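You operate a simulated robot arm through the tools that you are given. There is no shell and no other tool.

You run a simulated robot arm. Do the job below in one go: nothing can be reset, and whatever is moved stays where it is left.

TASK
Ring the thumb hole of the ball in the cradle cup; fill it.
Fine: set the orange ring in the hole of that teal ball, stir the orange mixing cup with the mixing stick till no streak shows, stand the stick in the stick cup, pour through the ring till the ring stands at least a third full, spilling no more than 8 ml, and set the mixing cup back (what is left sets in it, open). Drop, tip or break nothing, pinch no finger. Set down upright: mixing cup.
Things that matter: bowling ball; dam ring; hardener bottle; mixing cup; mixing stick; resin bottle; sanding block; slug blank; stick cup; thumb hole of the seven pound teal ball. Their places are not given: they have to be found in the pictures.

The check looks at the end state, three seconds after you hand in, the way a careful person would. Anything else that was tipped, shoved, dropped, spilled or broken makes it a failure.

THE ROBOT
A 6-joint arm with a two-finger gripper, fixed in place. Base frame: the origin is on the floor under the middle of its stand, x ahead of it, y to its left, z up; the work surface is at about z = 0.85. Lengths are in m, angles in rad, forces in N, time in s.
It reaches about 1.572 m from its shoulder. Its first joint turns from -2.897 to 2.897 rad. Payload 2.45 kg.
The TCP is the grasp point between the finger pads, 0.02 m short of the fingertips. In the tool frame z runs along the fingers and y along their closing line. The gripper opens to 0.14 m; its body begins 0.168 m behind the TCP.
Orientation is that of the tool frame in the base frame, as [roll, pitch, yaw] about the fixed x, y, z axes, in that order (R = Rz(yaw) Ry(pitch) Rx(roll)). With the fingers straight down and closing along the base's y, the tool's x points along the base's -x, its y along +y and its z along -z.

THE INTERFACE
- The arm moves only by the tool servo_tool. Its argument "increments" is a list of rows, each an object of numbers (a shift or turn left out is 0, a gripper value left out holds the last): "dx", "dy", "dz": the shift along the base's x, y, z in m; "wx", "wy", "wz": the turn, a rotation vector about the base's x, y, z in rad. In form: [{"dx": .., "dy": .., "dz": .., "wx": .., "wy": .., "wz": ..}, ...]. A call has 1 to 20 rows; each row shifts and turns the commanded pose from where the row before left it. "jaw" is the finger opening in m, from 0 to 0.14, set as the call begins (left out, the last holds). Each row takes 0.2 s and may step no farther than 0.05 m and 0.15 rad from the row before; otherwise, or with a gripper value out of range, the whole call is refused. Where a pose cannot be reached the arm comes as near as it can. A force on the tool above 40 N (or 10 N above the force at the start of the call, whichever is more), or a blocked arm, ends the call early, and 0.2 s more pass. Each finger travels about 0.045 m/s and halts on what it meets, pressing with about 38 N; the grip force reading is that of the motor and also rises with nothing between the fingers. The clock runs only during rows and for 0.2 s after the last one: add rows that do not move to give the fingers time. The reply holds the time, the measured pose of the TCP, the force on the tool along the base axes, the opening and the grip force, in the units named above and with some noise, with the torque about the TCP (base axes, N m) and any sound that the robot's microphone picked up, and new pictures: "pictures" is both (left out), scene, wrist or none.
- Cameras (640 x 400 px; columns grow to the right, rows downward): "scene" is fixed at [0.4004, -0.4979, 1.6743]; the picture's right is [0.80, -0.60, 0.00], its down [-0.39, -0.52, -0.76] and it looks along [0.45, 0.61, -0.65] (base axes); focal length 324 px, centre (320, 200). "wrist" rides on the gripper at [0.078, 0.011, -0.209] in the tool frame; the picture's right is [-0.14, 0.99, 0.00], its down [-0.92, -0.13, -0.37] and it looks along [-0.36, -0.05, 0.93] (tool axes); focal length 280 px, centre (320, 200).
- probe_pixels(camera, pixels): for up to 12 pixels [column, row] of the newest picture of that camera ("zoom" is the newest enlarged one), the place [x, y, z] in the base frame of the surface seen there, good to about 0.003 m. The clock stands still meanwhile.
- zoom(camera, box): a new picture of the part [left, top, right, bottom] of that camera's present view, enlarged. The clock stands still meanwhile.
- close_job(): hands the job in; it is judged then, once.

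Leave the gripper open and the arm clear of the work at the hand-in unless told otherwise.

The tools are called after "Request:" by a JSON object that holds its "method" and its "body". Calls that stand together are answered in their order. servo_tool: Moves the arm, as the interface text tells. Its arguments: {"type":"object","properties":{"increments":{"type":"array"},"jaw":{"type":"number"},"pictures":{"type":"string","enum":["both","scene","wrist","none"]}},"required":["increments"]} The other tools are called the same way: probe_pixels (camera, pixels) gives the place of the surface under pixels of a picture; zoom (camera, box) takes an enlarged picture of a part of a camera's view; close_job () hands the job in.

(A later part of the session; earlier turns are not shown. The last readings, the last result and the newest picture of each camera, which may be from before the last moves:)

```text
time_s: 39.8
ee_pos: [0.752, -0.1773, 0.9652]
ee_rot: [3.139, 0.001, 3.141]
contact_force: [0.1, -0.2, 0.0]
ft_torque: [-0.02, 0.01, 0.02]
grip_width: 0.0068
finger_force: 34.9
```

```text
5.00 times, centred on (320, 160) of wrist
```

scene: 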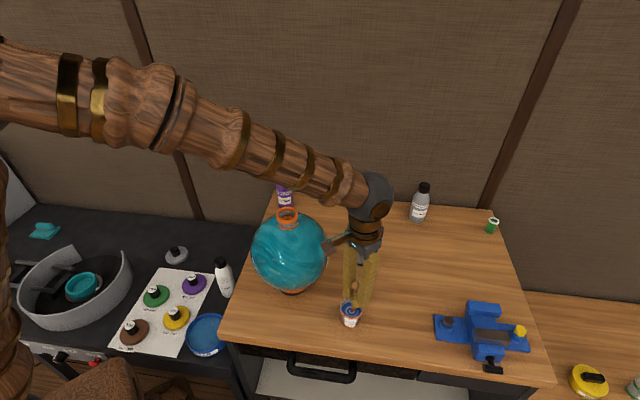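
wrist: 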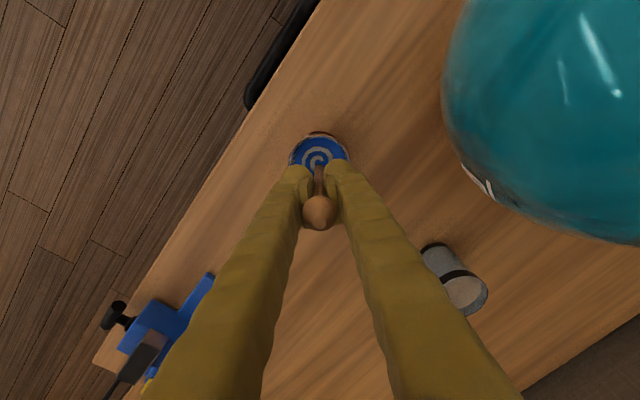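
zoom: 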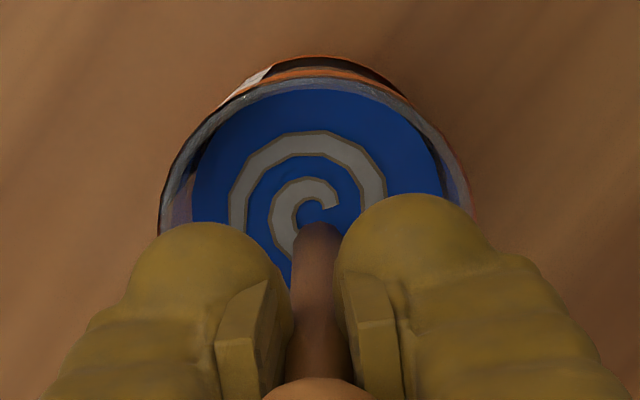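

The streak has shrunk a little and there's no contact. I'll keep stirring at the same radius for several more rounds.

Request:
{"method": "servo_tool", "body": {"increments": [{"dx": -0.00293, "dy": 0.00707}, {"dx": -0.00707, "dy": 0.00293}, {"dx": -0.00707, "dy": -0.00293}, {"dx": -0.00293, "dy": -0.00707}, {"dx": 0.00293, "dy": -0.00707}, {"dx": 0.00707, "dy": -0.00293}, {"dx": 0.00707, "dy": 0.00293}, {"dx": 0.00293, "dy": 0.00707}, {"dx": -0.00293, "dy": 0.00707}, {"dx": -0.00707, "dy": 0.00293}, {"dx": -0.00707, "dy": -0.00293}, {"dx": -0.00293, "dy": -0.00707}, {"dx": 0.00293, "dy": -0.00707}, {"dx": 0.00707, "dy": -0.00293}, {"dx": 0.00707, "dy": 0.00293}, {"dx": 0.00293, "dy": 0.00707}], "pictures": "none"}}

Request:
{"method": "servo_tool", "body": {"increments": [{"dx": -0.00293, "dy": 0.00707}, {"dx": -0.00707, "dy": 0.00293}, {"dx": -0.00707, "dy": -0.00293}, {"dx": -0.00293, "dy": -0.00707}, {"dx": 0.00293, "dy": -0.00707}, {"dx": 0.00707, "dy": -0.00293}, {"dx": 0.00707, "dy": 0.00293}, {"dx": 0.00293, "dy": 0.00707}, {"dx": -0.00293, "dy": 0.00707}, {"dx": -0.00707, "dy": 0.00293}, {"dx": -0.00707, "dy": -0.00293}, {"dx": -0.00293, "dy": -0.00707}, {"dx": 0.00293, "dy": -0.00707}, {"dx": 0.00707, "dy": -0.00293}, {"dx": 0.00707, "dy": 0.00293}, {"dx": 0.00293, "dy": 0.00707}]}}

Request:
{"method": "zoom", "body": {"camera": "scene", "box": [330, 270, 378, 330]}}

Request:
{"method": "zoom", "body": {"camera": "wrist", "box": [290, 120, 350, 200]}}

```text
time_s: 43.2
ee_pos: [0.752, -0.1773, 0.9666]
ee_rot: [3.141, 0.0, 3.14]
contact_force: [0.0, 0.1, -0.9]
ft_torque: [0.0, 0.0, 0.0]
grip_width: 0.0069
finger_force: 34.7
```

```text
time_s: 46.6
ee_pos: [0.7532, -0.1793, 0.9663]
ee_rot: [3.141, 0.003, -3.141]
contact_force: [0.8, -0.5, -0.4]
ft_torque: [-0.02, 0.05, 0.0]
grip_width: 0.0066
finger_force: 35.3
```

scene: 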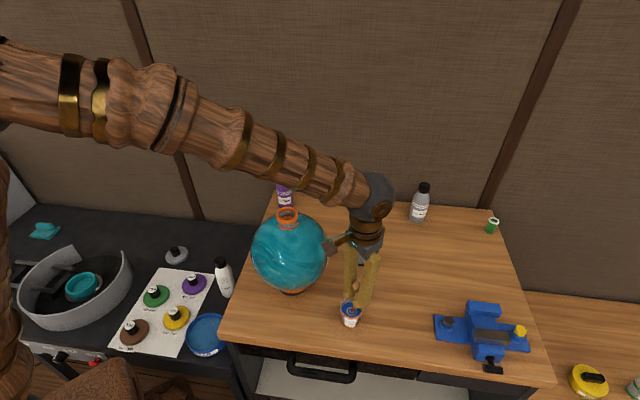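
wrist: 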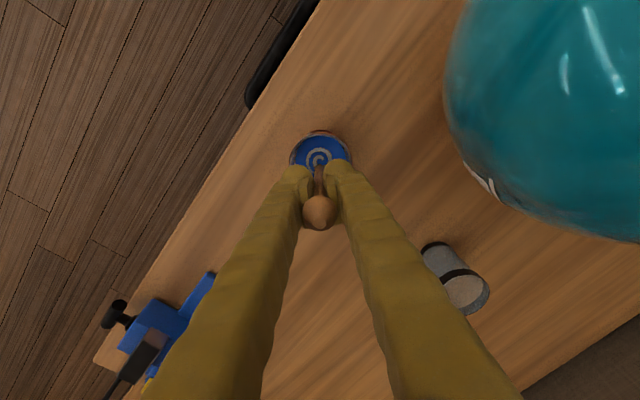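

```text
6.67 times, centred on (354, 300) of scene
```

zoom: 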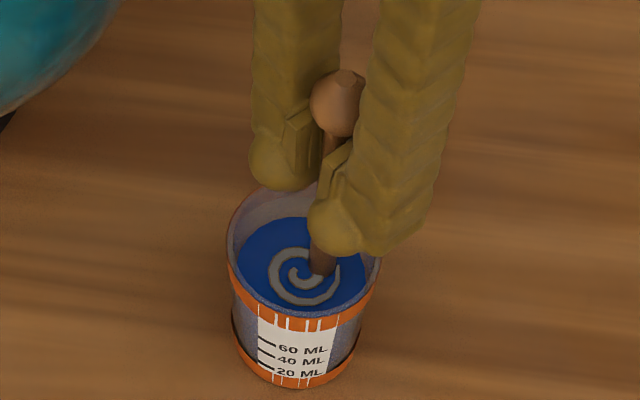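

```text
5.00 times, centred on (320, 160) of wrist
```

zoom: 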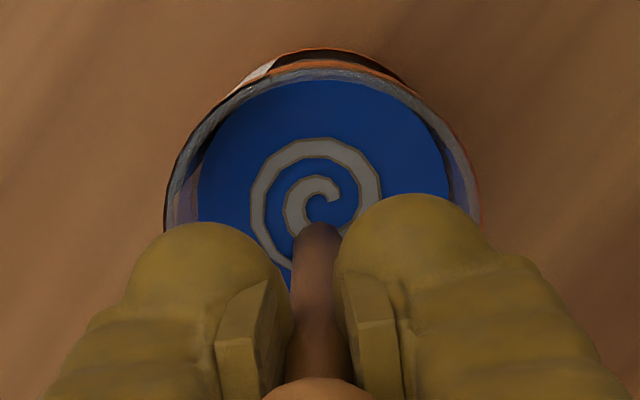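

The stirring is working: the spiral is clearly smaller. I'll do more rounds.

Request:
{"method": "servo_tool", "body": {"increments": [{"dx": -0.00293, "dy": 0.00707}, {"dx": -0.00707, "dy": 0.00293}, {"dx": -0.00707, "dy": -0.00293}, {"dx": -0.00293, "dy": -0.00707}, {"dx": 0.00293, "dy": -0.00707}, {"dx": 0.00707, "dy": -0.00293}, {"dx": 0.00707, "dy": 0.00293}, {"dx": 0.00293, "dy": 0.00707}, {"dx": -0.00293, "dy": 0.00707}, {"dx": -0.00707, "dy": 0.00293}, {"dx": -0.00707, "dy": -0.00293}, {"dx": -0.00293, "dy": -0.00707}, {"dx": 0.00293, "dy": -0.00707}, {"dx": 0.00707, "dy": -0.00293}, {"dx": 0.00707, "dy": 0.00293}, {"dx": 0.00293, "dy": 0.00707}], "pictures": "none"}}

Request:
{"method": "servo_tool", "body": {"increments": [{"dx": -0.00293, "dy": 0.00707}, {"dx": -0.00707, "dy": 0.00293}, {"dx": -0.00707, "dy": -0.00293}, {"dx": -0.00293, "dy": -0.00707}, {"dx": 0.00293, "dy": -0.00707}, {"dx": 0.00707, "dy": -0.00293}, {"dx": 0.00707, "dy": 0.00293}, {"dx": 0.00293, "dy": 0.00707}, {"dx": -0.00293, "dy": 0.00707}, {"dx": -0.00707, "dy": 0.00293}, {"dx": -0.00707, "dy": -0.00293}, {"dx": -0.00293, "dy": -0.00707}, {"dx": 0.00293, "dy": -0.00707}, {"dx": 0.00707, "dy": -0.00293}, {"dx": 0.00707, "dy": 0.00293}, {"dx": 0.00293, "dy": 0.00707}], "pictures": "none"}}

Request:
{"method": "servo_tool", "body": {"increments": [{"dx": -0.00293, "dy": 0.00707}, {"dx": -0.00707, "dy": 0.00293}, {"dx": -0.00707, "dy": -0.00293}, {"dx": -0.00293, "dy": -0.00707}, {"dx": 0.00293, "dy": -0.00707}, {"dx": 0.00707, "dy": -0.00293}, {"dx": 0.00707, "dy": 0.00293}, {"dx": 0.00293, "dy": 0.00707}, {"dx": -0.00293, "dy": 0.00707}, {"dx": -0.00707, "dy": 0.00293}, {"dx": -0.00707, "dy": -0.00293}, {"dx": -0.00293, "dy": -0.00707}, {"dx": 0.00293, "dy": -0.00707}, {"dx": 0.00707, "dy": -0.00293}, {"dx": 0.00707, "dy": 0.00293}, {"dx": 0.00293, "dy": 0.00707}]}}

Request:
{"method": "zoom", "body": {"camera": "scene", "box": [330, 270, 378, 330]}}

Request:
{"method": "zoom", "body": {"camera": "wrist", "box": [290, 120, 350, 200]}}

```text
time_s: 50.0
ee_pos: [0.7508, -0.1767, 0.9659]
ee_rot: [3.141, 0.003, -3.141]
contact_force: [0.1, -0.1, -1.3]
ft_torque: [0.0, -0.03, 0.01]
grip_width: 0.0069
finger_force: 34.5
```

```text
time_s: 53.4
ee_pos: [0.7525, -0.1789, 0.9668]
ee_rot: [3.139, 0.001, -3.141]
contact_force: [0.5, 0.3, -0.3]
ft_torque: [0.01, 0.03, 0.04]
grip_width: 0.0066
finger_force: 34.8
```

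```text
time_s: 56.8
ee_pos: [0.7528, -0.1776, 0.9668]
ee_rot: [3.14, 0.002, 3.141]
contact_force: [-0.8, -0.7, 0.3]
ft_torque: [-0.01, 0.01, -0.01]
grip_width: 0.0069
finger_force: 35.0
```

scene: 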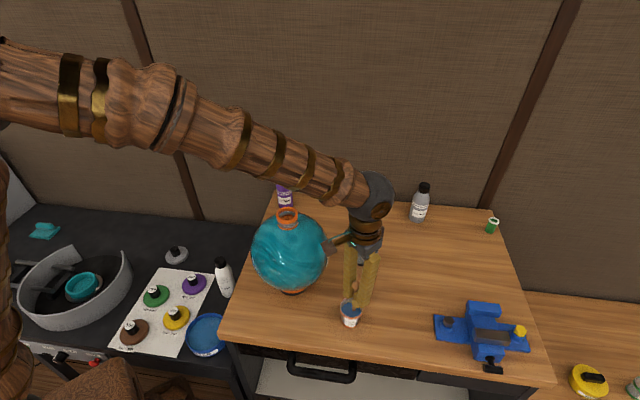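
wrist: 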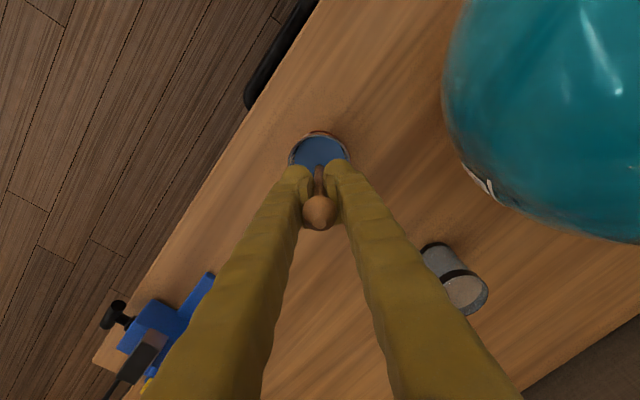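

```text
6.67 times, centred on (354, 300) of scene
```

zoom: 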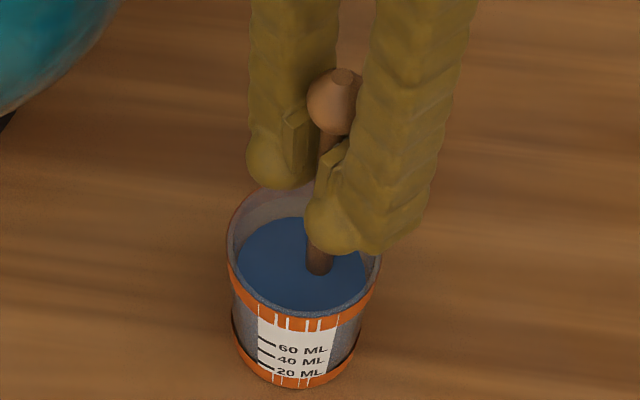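

```text
5.00 times, centred on (320, 160) of wrist
```

zoom: 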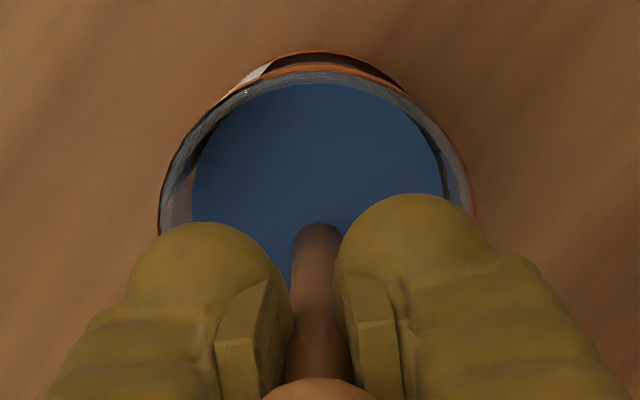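

The mix is a uniform blue with no streak in either view. I'll do one more turn for certainty, return to the centre, then lift slowly and pause so any drips fall back into the cup.

Request:
{"method": "servo_tool", "body": {"increments": [{"dx": -0.00293, "dy": 0.00707}, {"dx": -0.00707, "dy": 0.00293}, {"dx": -0.00707, "dy": -0.00293}, {"dx": -0.00293, "dy": -0.00707}, {"dx": 0.00293, "dy": -0.00707}, {"dx": 0.00707, "dy": -0.00293}, {"dx": 0.00707, "dy": 0.00293}, {"dx": 0.00293, "dy": 0.00707}, {"dx": -0.005}, {"dx": -0.005}, {}, {"dz": 0.01}, {"dz": 0.01}, {"dz": 0.01}, {"dz": 0.01}, {"dz": 0.01}, {}, {}, {}, {}]}}

Request:
{"method": "zoom", "body": {"camera": "scene", "box": [330, 270, 378, 330]}}

```text
time_s: 61.0
ee_pos: [0.7413, -0.1775, 1.017]
ee_rot: [3.14, 0.003, 3.141]
contact_force: [1.0, -0.4, 0.2]
ft_torque: [-0.01, 0.02, -0.03]
grip_width: 0.0067
finger_force: 34.2
```

scene: 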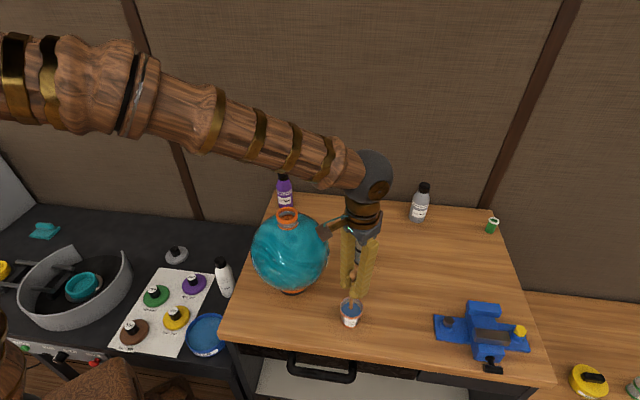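
wrist: 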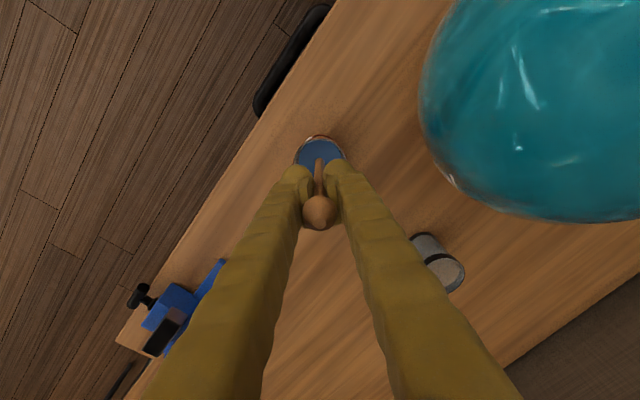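

```text
6.67 times, centred on (354, 300) of scene
```

zoom: 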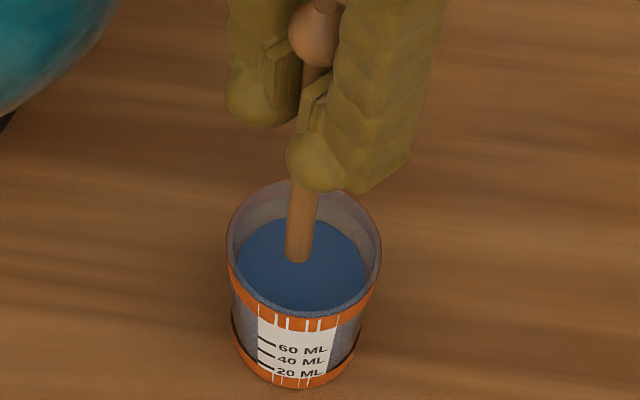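

The stick is out of the liquid and not dripping. I'll lift it to travel height and carry it back over the stick cup.

Request:
{"method": "servo_tool", "body": {"increments": [{"dz": 0.024}, {"dz": 0.024}, {"dz": 0.024}, {"dx": 0.0274, "dy": 0.0225}, {"dx": 0.0274, "dy": 0.0225}, {"dx": 0.0274, "dy": 0.0225}, {"dx": 0.0274, "dy": 0.0225}, {"dx": 0.0274, "dy": 0.0225}, {"dx": 0.0274, "dy": 0.0225}, {}, {}]}}

Request:
{"method": "servo_tool", "body": {"increments": [{}], "pictures": "none"}}

Request:
{"method": "zoom", "body": {"camera": "wrist", "box": [280, 110, 360, 190]}}

Request:
{"method": "zoom", "body": {"camera": "scene", "box": [334, 170, 398, 270]}}

```text
time_s: 63.4
ee_pos: [0.9043, -0.0406, 1.0906]
ee_rot: [3.139, 0.002, -3.141]
contact_force: [-0.8, 0.3, -0.7]
ft_torque: [-0.04, 0.06, -0.02]
grip_width: 0.0068
finger_force: 34.9
```

scene: 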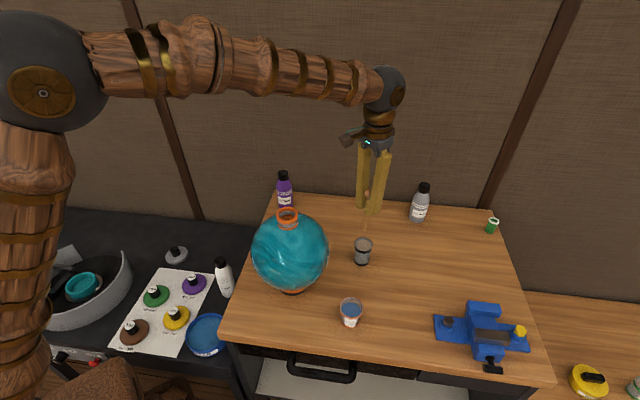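
wrist: 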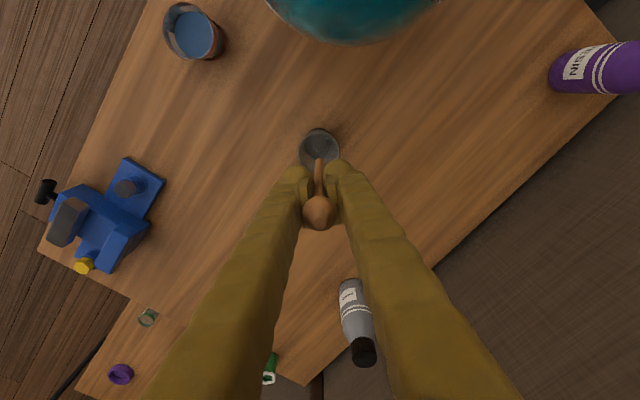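

```text
time_s: 63.8
ee_pos: [0.9042, -0.0406, 1.092]
ee_rot: [3.14, 0.002, -3.14]
contact_force: [-0.1, 0.2, -0.4]
ft_torque: [-0.01, 0.02, 0.0]
grip_width: 0.0067
finger_force: 34.8
```

```text
5.00 times, centred on (320, 150) of wrist
```

zoom: 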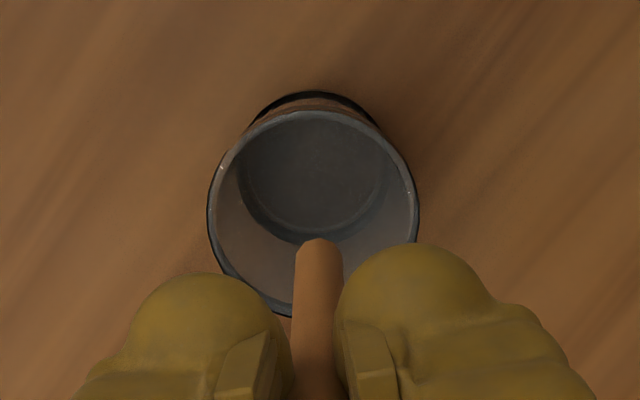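

```text
4.00 times, centred on (366, 220) of scene
```

zoom: 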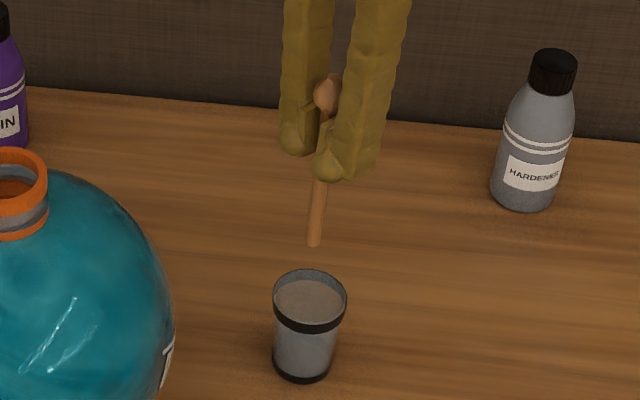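

The TCP is at (0.9042,-0.0406). I'll correct +1.8 and -1.9 mm, then lower the stick into its cup, stopping about 2 mm above the depth it was picked from.

Request:
{"method": "servo_tool", "body": {"increments": [{"dx": 0.0018, "dy": -0.0019, "dz": -0.02}, {"dz": -0.025}, {}, {}]}}

Request:
{"method": "zoom", "body": {"camera": "scene", "box": [334, 200, 398, 270]}}

```text
time_s: 64.8
ee_pos: [0.9067, -0.0446, 1.0439]
ee_rot: [3.14, 0.003, 3.14]
contact_force: [0.9, -1.1, 0.3]
ft_torque: [-0.02, -0.03, 0.01]
grip_width: 0.0066
finger_force: 35.0
```

scene: 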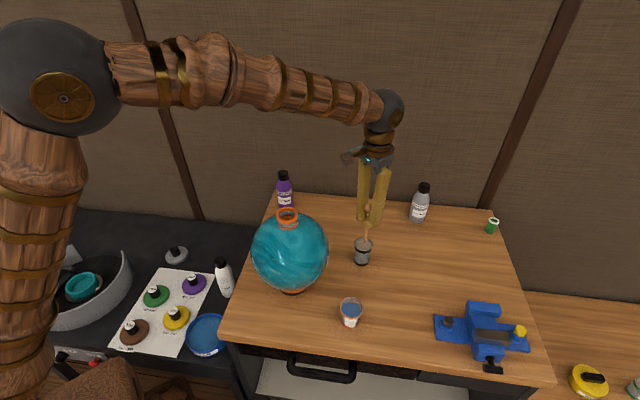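
wrist: 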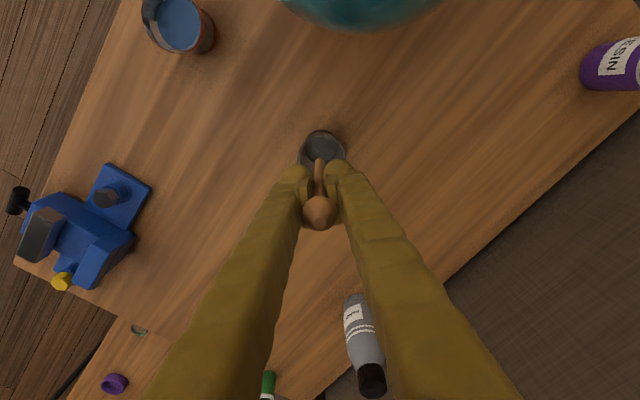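

```text
5.71 times, centred on (366, 235) of scene
```

zoom: 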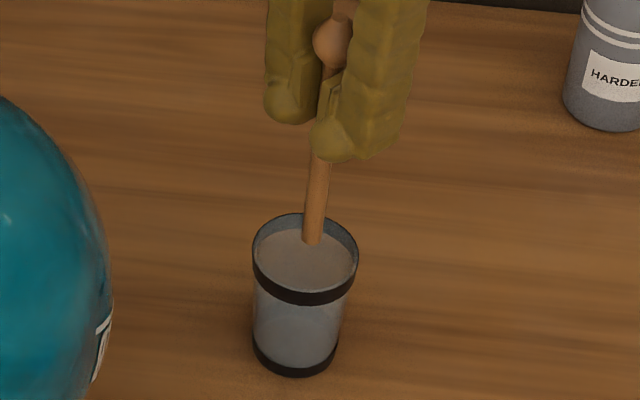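

The stick's end is over the cup mouth. I'll nudge y by +1.5 mm and lower it on in.

Request:
{"method": "servo_tool", "body": {"increments": [{"dy": 0.0015, "dz": -0.015}, {"dz": -0.02}, {"dz": -0.02}, {"dz": -0.015}, {"dz": -0.009}, {}, {}]}}

Request:
{"method": "zoom", "body": {"camera": "scene", "box": [334, 200, 398, 270]}}

Request:
{"method": "zoom", "body": {"camera": "wrist", "box": [280, 130, 360, 220]}}

```text
time_s: 66.4
ee_pos: [0.9075, -0.0431, 0.9636]
ee_rot: [3.139, 0.002, 3.14]
contact_force: [0.1, 0.1, -0.6]
ft_torque: [0.0, 0.0, -0.03]
grip_width: 0.0067
finger_force: 34.4
```

scene: 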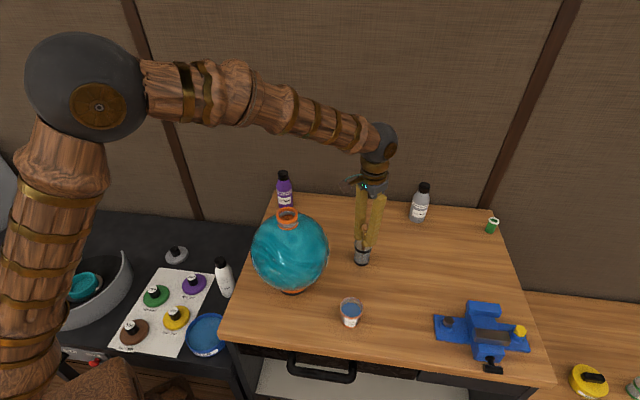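
wrist: 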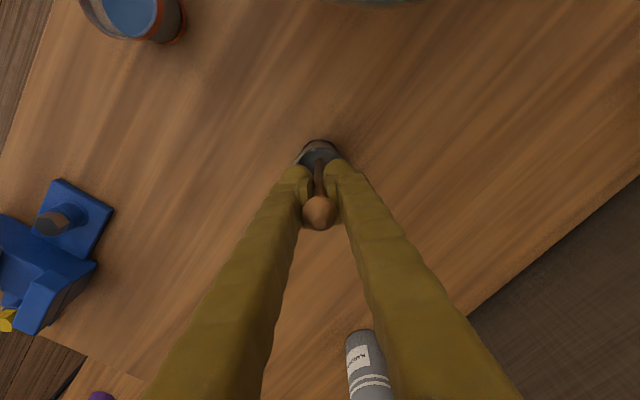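

```text
5.71 times, centred on (366, 235) of scene
```

zoom: 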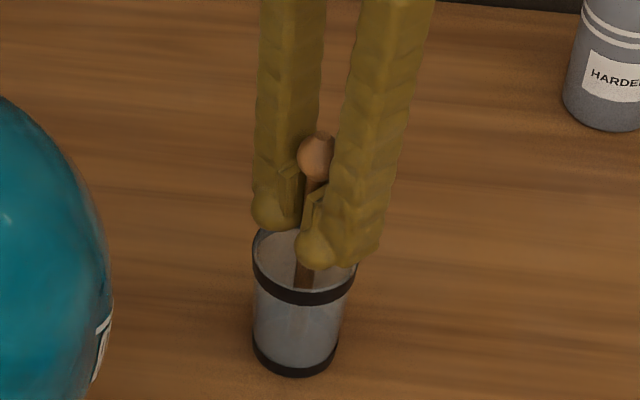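

```text
4.44 times, centred on (320, 175) of wrist
```

zoom: 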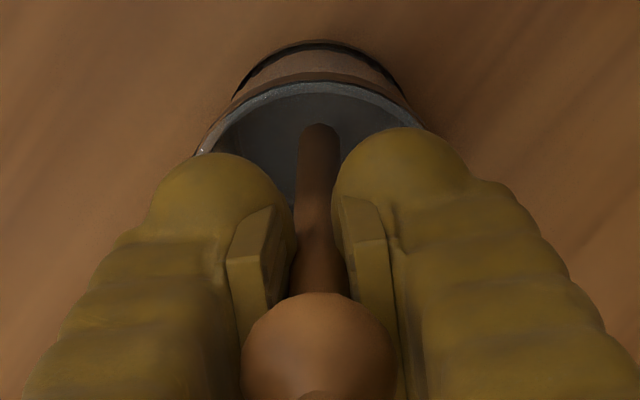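

The stick is 2 to 3 mm above the floor of its cup. I'll lower it gently to touch.

Request:
{"method": "servo_tool", "body": {"increments": [{"dz": -0.0015}, {}], "pictures": "none"}}

Request:
{"method": "servo_tool", "body": {"increments": [{"dz": -0.001}, {}], "pictures": "none"}}

```text
time_s: 67.0
ee_pos: [0.9092, -0.0418, 0.9618]
ee_rot: [3.141, 0.002, 3.141]
contact_force: [-0.7, -0.1, -0.3]
ft_torque: [0.03, -0.01, 0.0]
grip_width: 0.0067
finger_force: 34.8
```

```text
time_s: 67.6
ee_pos: [0.9087, -0.042, 0.9615]
ee_rot: [3.141, 0.001, -3.141]
contact_force: [-0.3, -0.4, -0.2]
ft_torque: [0.01, -0.04, -0.02]
grip_width: 0.007
finger_force: 35.1
```

Request:
{"method": "servo_tool", "body": {"increments": [{"dz": -0.0012}, {}], "pictures": "none"}}

Request:
{"method": "servo_tool", "body": {"increments": [{"dz": -0.0012}, {}], "pictures": "none"}}

```text
time_s: 68.2
ee_pos: [0.9093, -0.0417, 0.9605]
ee_rot: [3.139, 0.0, 3.141]
contact_force: [-0.8, -0.7, 4.7]
ft_torque: [0.01, 0.12, 0.02]
grip_width: 0.0068
finger_force: 34.8
```

```text
time_s: 68.8
ee_pos: [0.9085, -0.0417, 0.9597]
ee_rot: [3.141, 0.003, -3.141]
contact_force: [1.3, -0.1, 21.4]
ft_torque: [-0.01, -0.09, 0.0]
grip_width: 0.0065
finger_force: 35.1
```

The stick touches the cup floor. I'll back off 1.2 mm and open to 0.035.

Request:
{"method": "servo_tool", "body": {"increments": [{"dz": 0.0012}, {}], "pictures": "none"}}

Request:
{"method": "servo_tool", "body": {"increments": [{}, {}, {}, {}], "jaw": 0.035}}

Request:
{"method": "zoom", "body": {"camera": "wrist", "box": [280, 130, 360, 230]}}

Request:
{"method": "zoom", "body": {"camera": "scene", "box": [334, 200, 398, 270]}}

```text
time_s: 69.4
ee_pos: [0.9066, -0.0425, 0.9607]
ee_rot: [3.139, 0.0, -3.141]
contact_force: [1.3, -0.4, 7.5]
ft_torque: [0.01, -0.15, -0.03]
grip_width: 0.0069
finger_force: 35.0
```

```text
time_s: 70.4
ee_pos: [0.9085, -0.043, 0.9602]
ee_rot: [3.139, 0.003, -3.141]
contact_force: [-0.4, 0.2, -0.3]
ft_torque: [0.0, -0.04, -0.01]
grip_width: 0.0349
finger_force: 0.1
```

scene: 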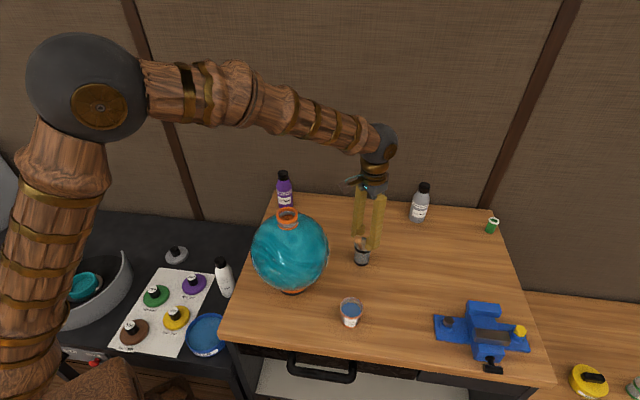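
wrist: 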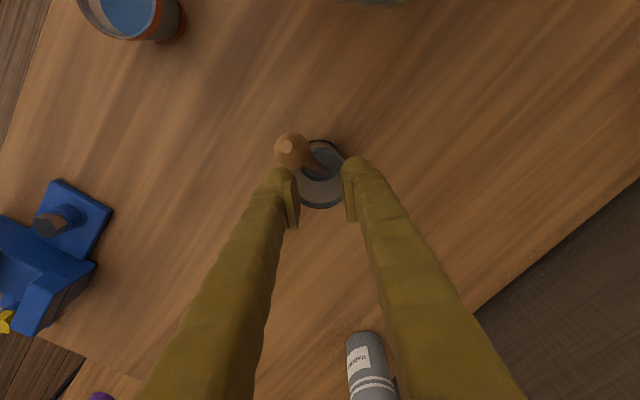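

```text
4.00 times, centred on (320, 180) of wrist
```

zoom: 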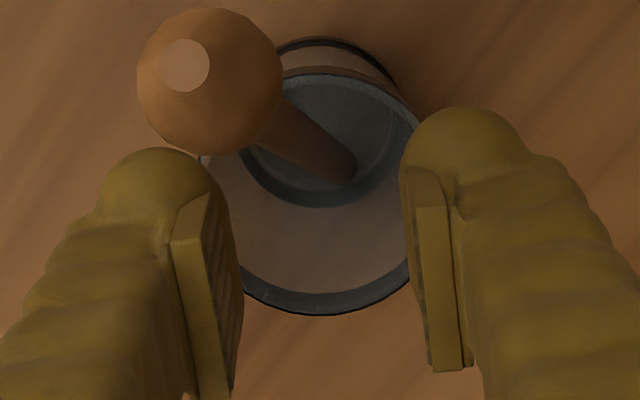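

```text
5.71 times, centred on (366, 235) of scene
```

zoom: 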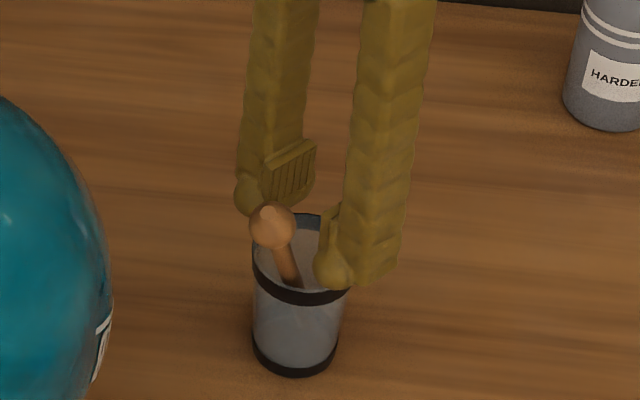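

The stick now leans inside its cup against the rim, which is stable. I'll check the knob's clearance to the near finger before rising.

Request:
{"method": "probe_pixels", "body": {"camera": "zoom", "pixels": [[270, 225], [285, 255], [292, 280], [255, 215], [300, 235], [250, 195], [290, 175], [275, 240]]}}

Request:
{"method": "probe_pixels", "body": {"camera": "wrist", "pixels": [[286, 145], [293, 150], [305, 152], [290, 165], [278, 175], [285, 180], [320, 170]]}}

```text
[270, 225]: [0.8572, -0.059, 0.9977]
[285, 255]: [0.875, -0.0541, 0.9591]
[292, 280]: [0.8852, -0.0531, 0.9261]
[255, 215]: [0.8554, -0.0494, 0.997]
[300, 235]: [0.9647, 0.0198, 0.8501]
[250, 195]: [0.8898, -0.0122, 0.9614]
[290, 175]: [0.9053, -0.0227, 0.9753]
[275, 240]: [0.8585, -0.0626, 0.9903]
```

```text
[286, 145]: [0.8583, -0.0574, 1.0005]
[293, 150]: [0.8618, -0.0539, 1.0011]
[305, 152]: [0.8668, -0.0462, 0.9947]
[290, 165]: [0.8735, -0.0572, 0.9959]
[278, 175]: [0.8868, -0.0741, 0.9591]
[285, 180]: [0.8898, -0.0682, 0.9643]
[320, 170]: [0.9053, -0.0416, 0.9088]
```

There's about 12 mm of clearance between the knob and the finger. I'll rise straight up and check that the stick stays put.

Request:
{"method": "servo_tool", "body": {"increments": [{"dx": 0.003, "dz": 0.01}, {"dz": 0.025}, {"dz": 0.04}, {"dz": 0.045}, {"dz": 0.03}, {}], "jaw": 0.035}}

Request:
{"method": "zoom", "body": {"camera": "scene", "box": [334, 200, 398, 270]}}

```text
time_s: 71.8
ee_pos: [0.9097, -0.0446, 1.1095]
ee_rot: [3.14, 0.003, -3.141]
contact_force: [-0.2, -0.4, -0.4]
ft_torque: [-0.02, 0.01, 0.03]
grip_width: 0.0349
finger_force: 0.1
```

scene: 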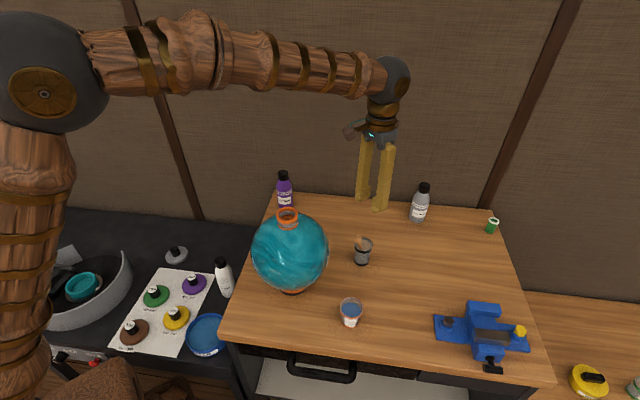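
wrist: 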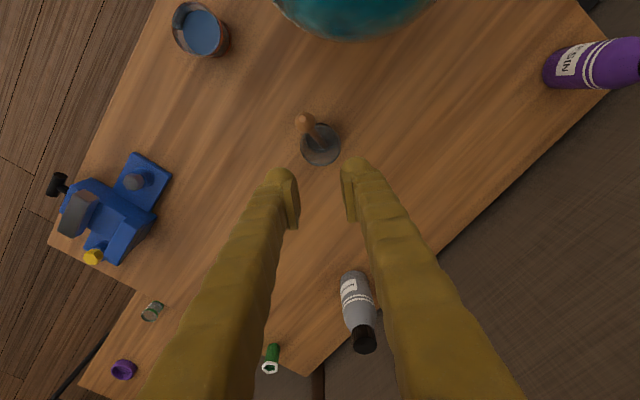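

```text
5.71 times, centred on (366, 235) of scene
```

zoom: 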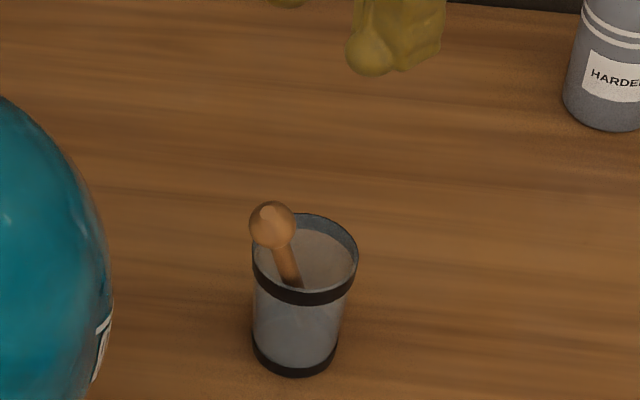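

The stick stands in its cup. Next I'll move over the mixing cup with the jaw at 0.095.

Request:
{"method": "servo_tool", "body": {"increments": [{"dx": -0.0279, "dy": -0.022}, {"dx": -0.0279, "dy": -0.022}, {"dx": -0.0279, "dy": -0.022}, {"dx": -0.0279, "dy": -0.022, "dz": -0.01}, {"dx": -0.0279, "dy": -0.022, "dz": -0.02}, {"dx": -0.0279, "dy": -0.022, "dz": -0.03}, {}, {}], "jaw": 0.095}}

Request:
{"method": "zoom", "body": {"camera": "wrist", "box": [270, 110, 370, 190]}}

```text
time_s: 73.6
ee_pos: [0.7413, -0.1748, 1.0508]
ee_rot: [3.14, 0.0, -3.141]
contact_force: [0.6, -0.3, 0.4]
ft_torque: [-0.01, -0.02, 0.02]
grip_width: 0.0952
finger_force: 0.0
```

scene: 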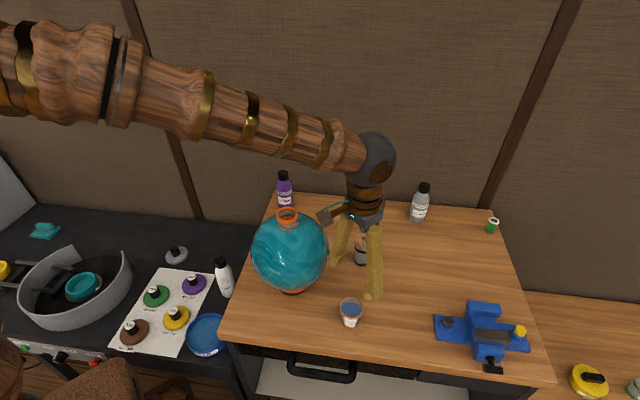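
wrist: 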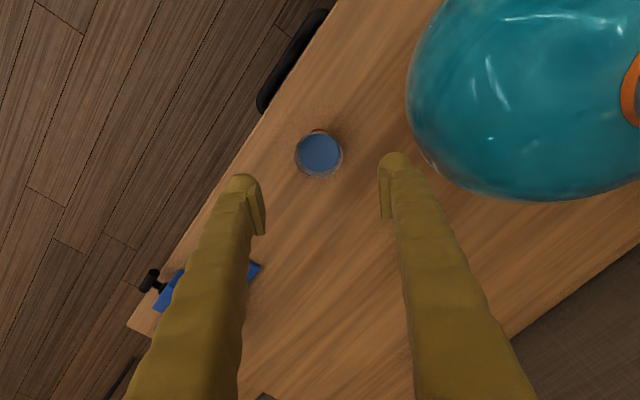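

```text
5.00 times, centred on (320, 150) of wrist
```

zoom: 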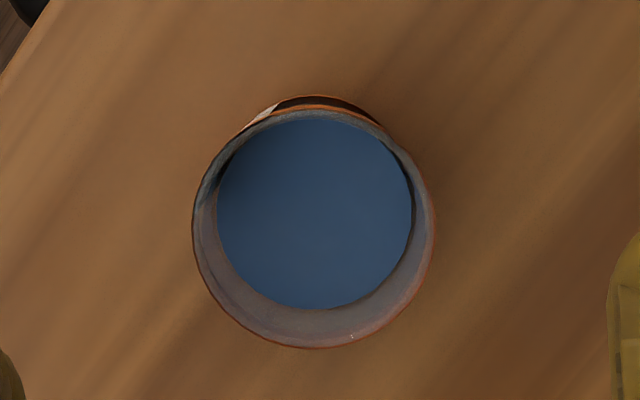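

The surface is uniform. I'll probe the liquid and the rim to refine the cup centre and rim height.

Request:
{"method": "probe_pixels", "body": {"camera": "zoom", "pixels": [[314, 213], [235, 213], [394, 213], [314, 135], [314, 292], [258, 158], [370, 158], [258, 268], [370, 268]]}}

Request:
{"method": "probe_pixels", "body": {"camera": "zoom", "pixels": [[196, 225], [430, 225], [313, 342], [230, 310], [395, 310], [230, 145], [396, 145], [313, 113], [270, 335], [355, 335], [210, 280], [415, 280]]}}

```text
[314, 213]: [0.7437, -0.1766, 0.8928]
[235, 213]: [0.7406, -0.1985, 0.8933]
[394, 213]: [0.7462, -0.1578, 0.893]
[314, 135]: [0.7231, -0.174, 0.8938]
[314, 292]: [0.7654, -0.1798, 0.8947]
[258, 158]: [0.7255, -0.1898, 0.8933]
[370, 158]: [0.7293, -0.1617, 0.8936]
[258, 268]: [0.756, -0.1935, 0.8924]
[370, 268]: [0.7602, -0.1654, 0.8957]
```

```text
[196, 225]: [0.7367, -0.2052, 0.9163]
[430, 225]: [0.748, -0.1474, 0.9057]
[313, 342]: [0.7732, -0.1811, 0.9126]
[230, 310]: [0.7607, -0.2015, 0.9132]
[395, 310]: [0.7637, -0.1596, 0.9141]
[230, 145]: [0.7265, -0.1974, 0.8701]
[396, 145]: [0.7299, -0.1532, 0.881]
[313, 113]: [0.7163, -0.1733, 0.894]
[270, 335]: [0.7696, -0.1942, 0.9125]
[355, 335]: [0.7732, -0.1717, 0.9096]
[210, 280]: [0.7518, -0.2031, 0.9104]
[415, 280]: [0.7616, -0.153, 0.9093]
```

The cup centre is (0.7433,-0.1775), with the rim at z≈0.914 and the liquid at 0.8936. I'll correct the position and descend part-way around the cup.

Request:
{"method": "servo_tool", "body": {"increments": [{"dx": 0.002, "dy": -0.0025, "dz": -0.03}, {"dz": -0.03}, {"dz": -0.03}, {"dz": -0.02}, {}, {}], "jaw": 0.095}}

Request:
{"method": "servo_tool", "body": {"increments": [{}], "pictures": "none"}}

Request:
{"method": "zoom", "body": {"camera": "wrist", "box": [240, 110, 400, 230]}}

```text
time_s: 75.0
ee_pos: [0.7455, -0.1775, 0.942]
ee_rot: [3.139, 0.003, -3.141]
contact_force: [-0.1, -0.5, -0.7]
ft_torque: [0.02, 0.02, 0.0]
grip_width: 0.0951
finger_force: 0.1
```

scene: 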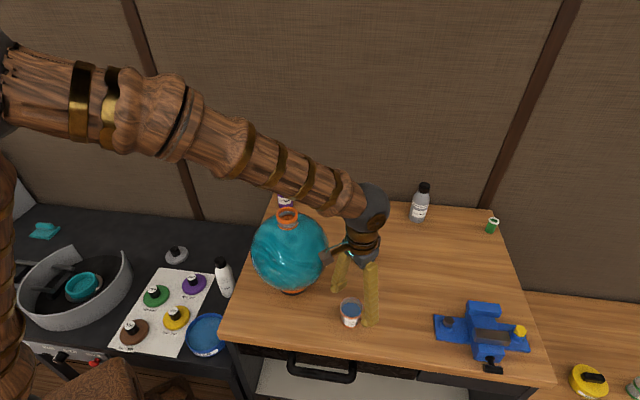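
wrist: 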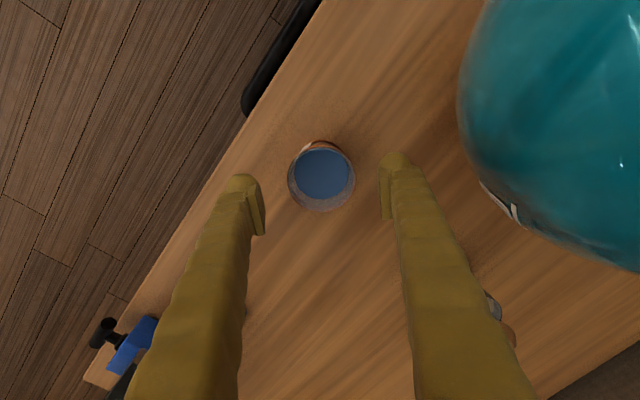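

```text
time_s: 75.4
ee_pos: [0.747, -0.1782, 0.9424]
ee_rot: [3.139, 0.002, -3.141]
contact_force: [-0.2, -0.7, -0.2]
ft_torque: [-0.03, -0.02, 0.02]
grip_width: 0.0949
finger_force: 0.1
```

```text
3.33 times, centred on (320, 170) of wrist
```

zoom: 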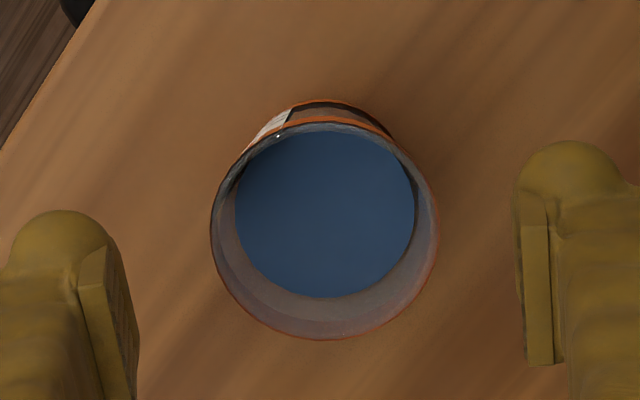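

I'm well centred in y. I'll shift x by -3 mm and descend to TCP z≈0.885.

Request:
{"method": "servo_tool", "body": {"increments": [{"dx": -0.003, "dz": -0.017}, {"dz": -0.02}, {"dz": -0.012}, {"dz": -0.008}, {}, {}], "jaw": 0.095}}

Request:
{"method": "servo_tool", "body": {"increments": [{}], "pictures": "none"}}

Request:
{"method": "zoom", "body": {"camera": "wrist", "box": [240, 130, 400, 250]}}

Request:
{"method": "zoom", "body": {"camera": "scene", "box": [310, 250, 400, 340]}}

```text
time_s: 76.8
ee_pos: [0.7421, -0.1784, 0.8848]
ee_rot: [3.138, 0.002, -3.141]
contact_force: [0.5, -0.1, -0.5]
ft_torque: [-0.02, -0.01, 0.02]
grip_width: 0.0952
finger_force: 0.0
```

scene: 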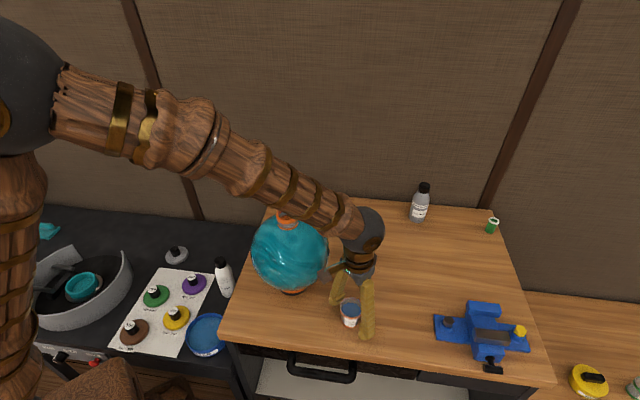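
wrist: 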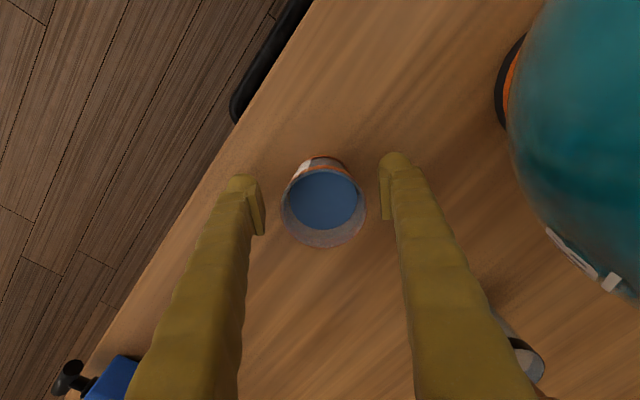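

```text
time_s: 77.2
ee_pos: [0.7422, -0.1796, 0.8855]
ee_rot: [3.141, 0.003, 3.14]
contact_force: [-0.8, 0.6, -0.1]
ft_torque: [0.02, -0.03, 0.02]
grip_width: 0.0948
finger_force: 0.0
```

```text
3.33 times, centred on (320, 190) of wrist
```

zoom: 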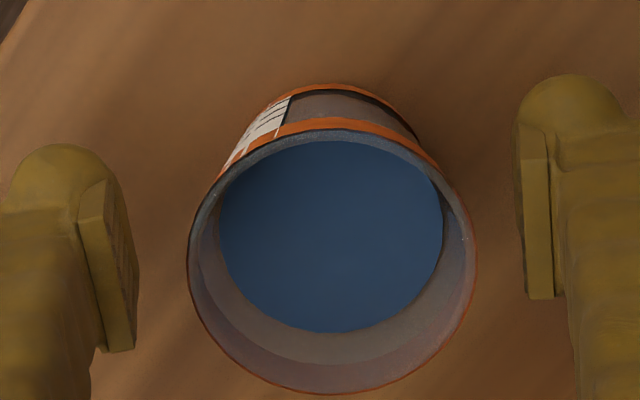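

```text
4.44 times, centred on (355, 295) of scene
```

zoom: 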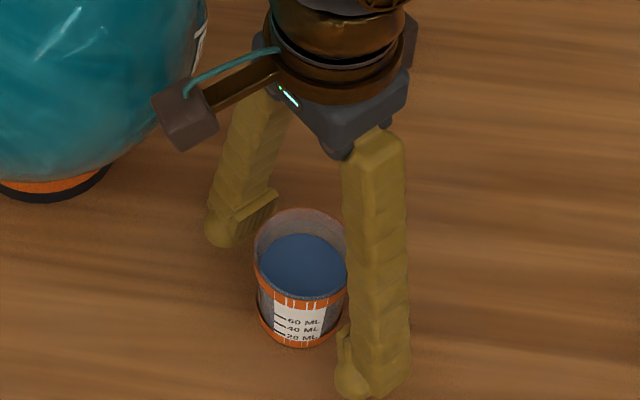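

The fingers straddle the cup. I'll nudge y by +1.5 mm and close.

Request:
{"method": "servo_tool", "body": {"increments": [{"dy": 0.0015}, {}], "pictures": "none"}}

Request:
{"method": "servo_tool", "body": {"increments": [{}, {}, {}, {}, {}], "jaw": 0.05}}

Request:
{"method": "zoom", "body": {"camera": "wrist", "box": [240, 130, 400, 250]}}

Request:
{"method": "zoom", "body": {"camera": "scene", "box": [310, 250, 400, 340]}}

```text
time_s: 77.8
ee_pos: [0.7424, -0.1778, 0.8846]
ee_rot: [3.14, 0.002, -3.141]
contact_force: [0.0, -0.4, -0.5]
ft_torque: [0.01, 0.01, 0.01]
grip_width: 0.0952
finger_force: 0.1
```

```text
time_s: 79.0
ee_pos: [0.7425, -0.178, 0.8843]
ee_rot: [3.14, 0.003, -3.141]
contact_force: [0.7, -0.2, 1.7]
ft_torque: [0.0, 0.0, -0.05]
grip_width: 0.0609
finger_force: 38.2
```

scene: 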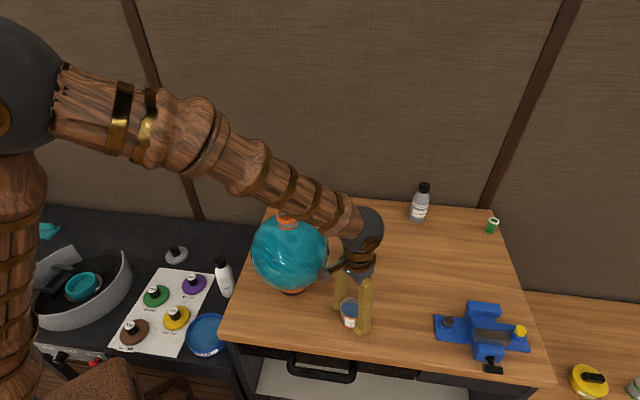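
wrist: 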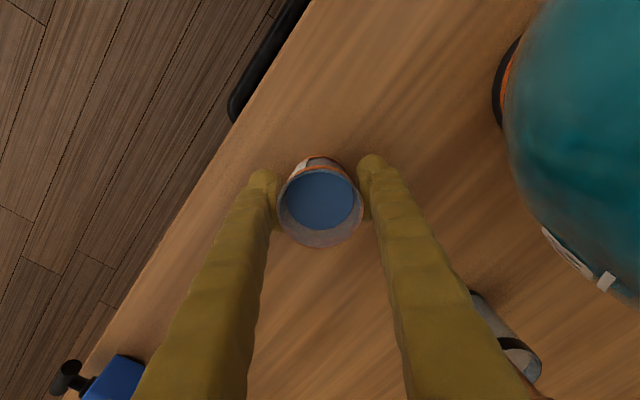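

```text
3.33 times, centred on (320, 190) of wrist
```

zoom: 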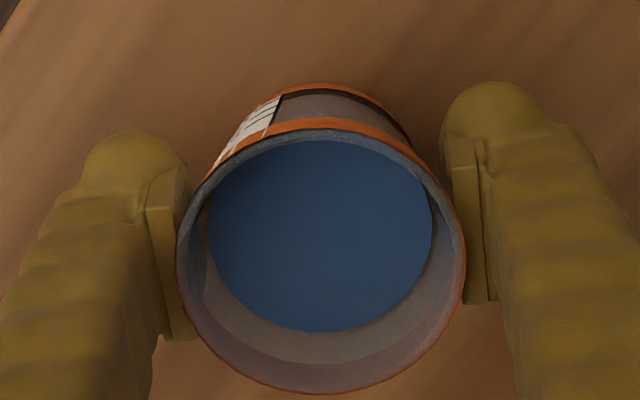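

```text
4.44 times, centred on (355, 295) of scene
```

zoom: 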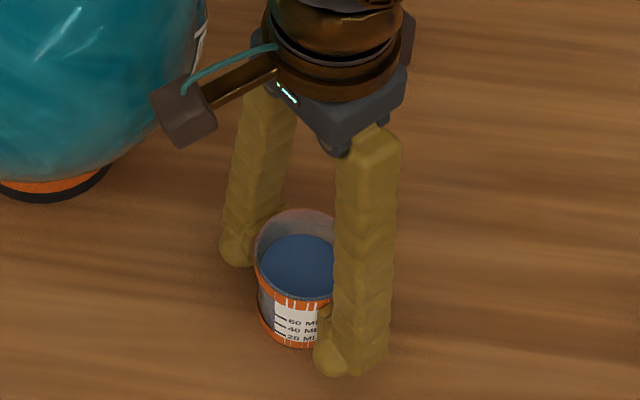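

The cup is gripped at 61 mm with 38 N, at TCP (0.7425,-0.178,0.8845); I'll return it to this pose later. I'll lift straight up smoothly.

Request:
{"method": "servo_tool", "body": {"increments": [{"dz": 0.005}, {"dz": 0.01}, {"dz": 0.015}, {"dz": 0.02}, {"dz": 0.02}, {"dz": 0.02}, {"dz": 0.02}, {"dz": 0.02}, {"dz": 0.02}, {"dz": 0.02}, {"dz": 0.02}, {"dz": 0.02}, {"dz": 0.02}, {"dz": 0.02}, {"dz": 0.02}, {"dz": 0.02}, {"dz": 0.02}, {"dz": 0.02}, {"dz": 0.01}, {}]}}

Request:
{"method": "zoom", "body": {"camera": "wrist", "box": [240, 130, 400, 250]}}

```text
time_s: 83.2
ee_pos: [0.7432, -0.1767, 1.2238]
ee_rot: [3.14, 0.001, 3.14]
contact_force: [-0.6, 0.4, -0.2]
ft_torque: [0.0, 0.02, 0.01]
grip_width: 0.0607
finger_force: 37.7
```

scene: 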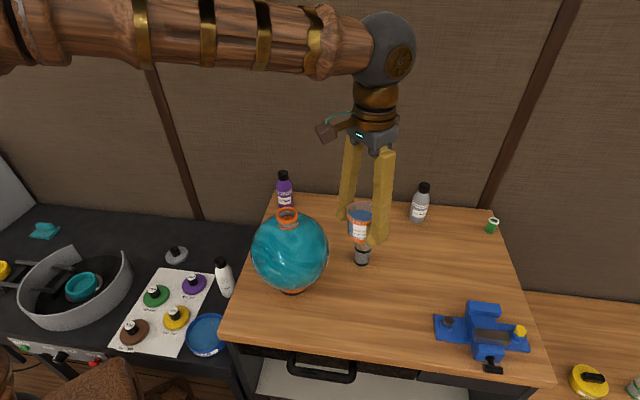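
wrist: 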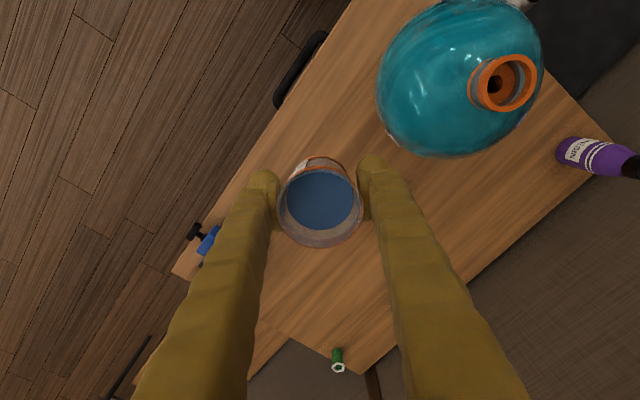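

```text
3.33 times, centred on (320, 190) of wrist
```

zoom: 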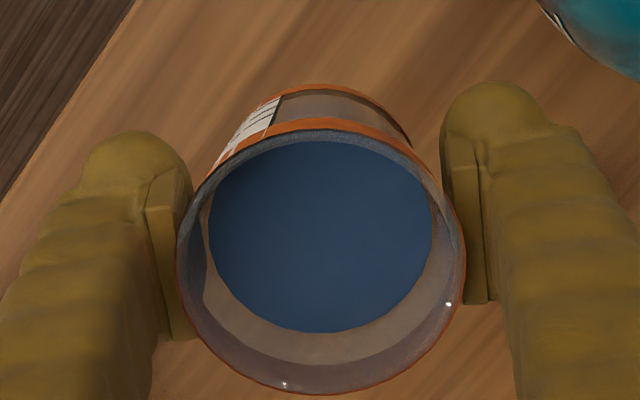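

The cup is held level. I'll measure its rim relative to the TCP to know where the pouring lip is.

Request:
{"method": "probe_pixels", "body": {"camera": "zoom", "pixels": [[318, 134], [318, 388], [182, 255], [460, 255], [225, 352], [415, 352], [270, 140], [370, 145], [270, 379], [370, 379], [320, 230], [320, 300]]}}

Request:
{"method": "zoom", "body": {"camera": "scene", "box": [320, 180, 400, 260]}}

Request:
{"method": "probe_pixels", "body": {"camera": "zoom", "pixels": [[260, 165], [320, 110], [300, 280], [320, 285], [270, 200]]}}

```text
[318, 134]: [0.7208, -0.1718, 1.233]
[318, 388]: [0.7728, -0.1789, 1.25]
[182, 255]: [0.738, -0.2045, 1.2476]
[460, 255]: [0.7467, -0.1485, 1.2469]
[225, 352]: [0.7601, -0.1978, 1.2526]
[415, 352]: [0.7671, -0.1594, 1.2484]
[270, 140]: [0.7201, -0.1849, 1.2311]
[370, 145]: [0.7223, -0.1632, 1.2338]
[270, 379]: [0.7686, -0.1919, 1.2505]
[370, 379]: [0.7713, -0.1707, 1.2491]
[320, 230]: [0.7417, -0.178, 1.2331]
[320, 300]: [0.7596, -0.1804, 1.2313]
```

```text
5.00 times, centred on (360, 220) of scene
```

zoom: 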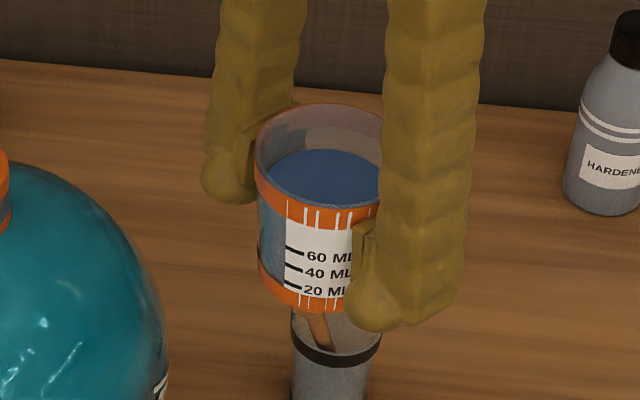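

```text
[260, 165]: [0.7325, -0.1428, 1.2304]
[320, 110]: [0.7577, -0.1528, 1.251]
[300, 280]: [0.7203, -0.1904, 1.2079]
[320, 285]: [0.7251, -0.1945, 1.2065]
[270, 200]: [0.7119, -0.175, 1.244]
```

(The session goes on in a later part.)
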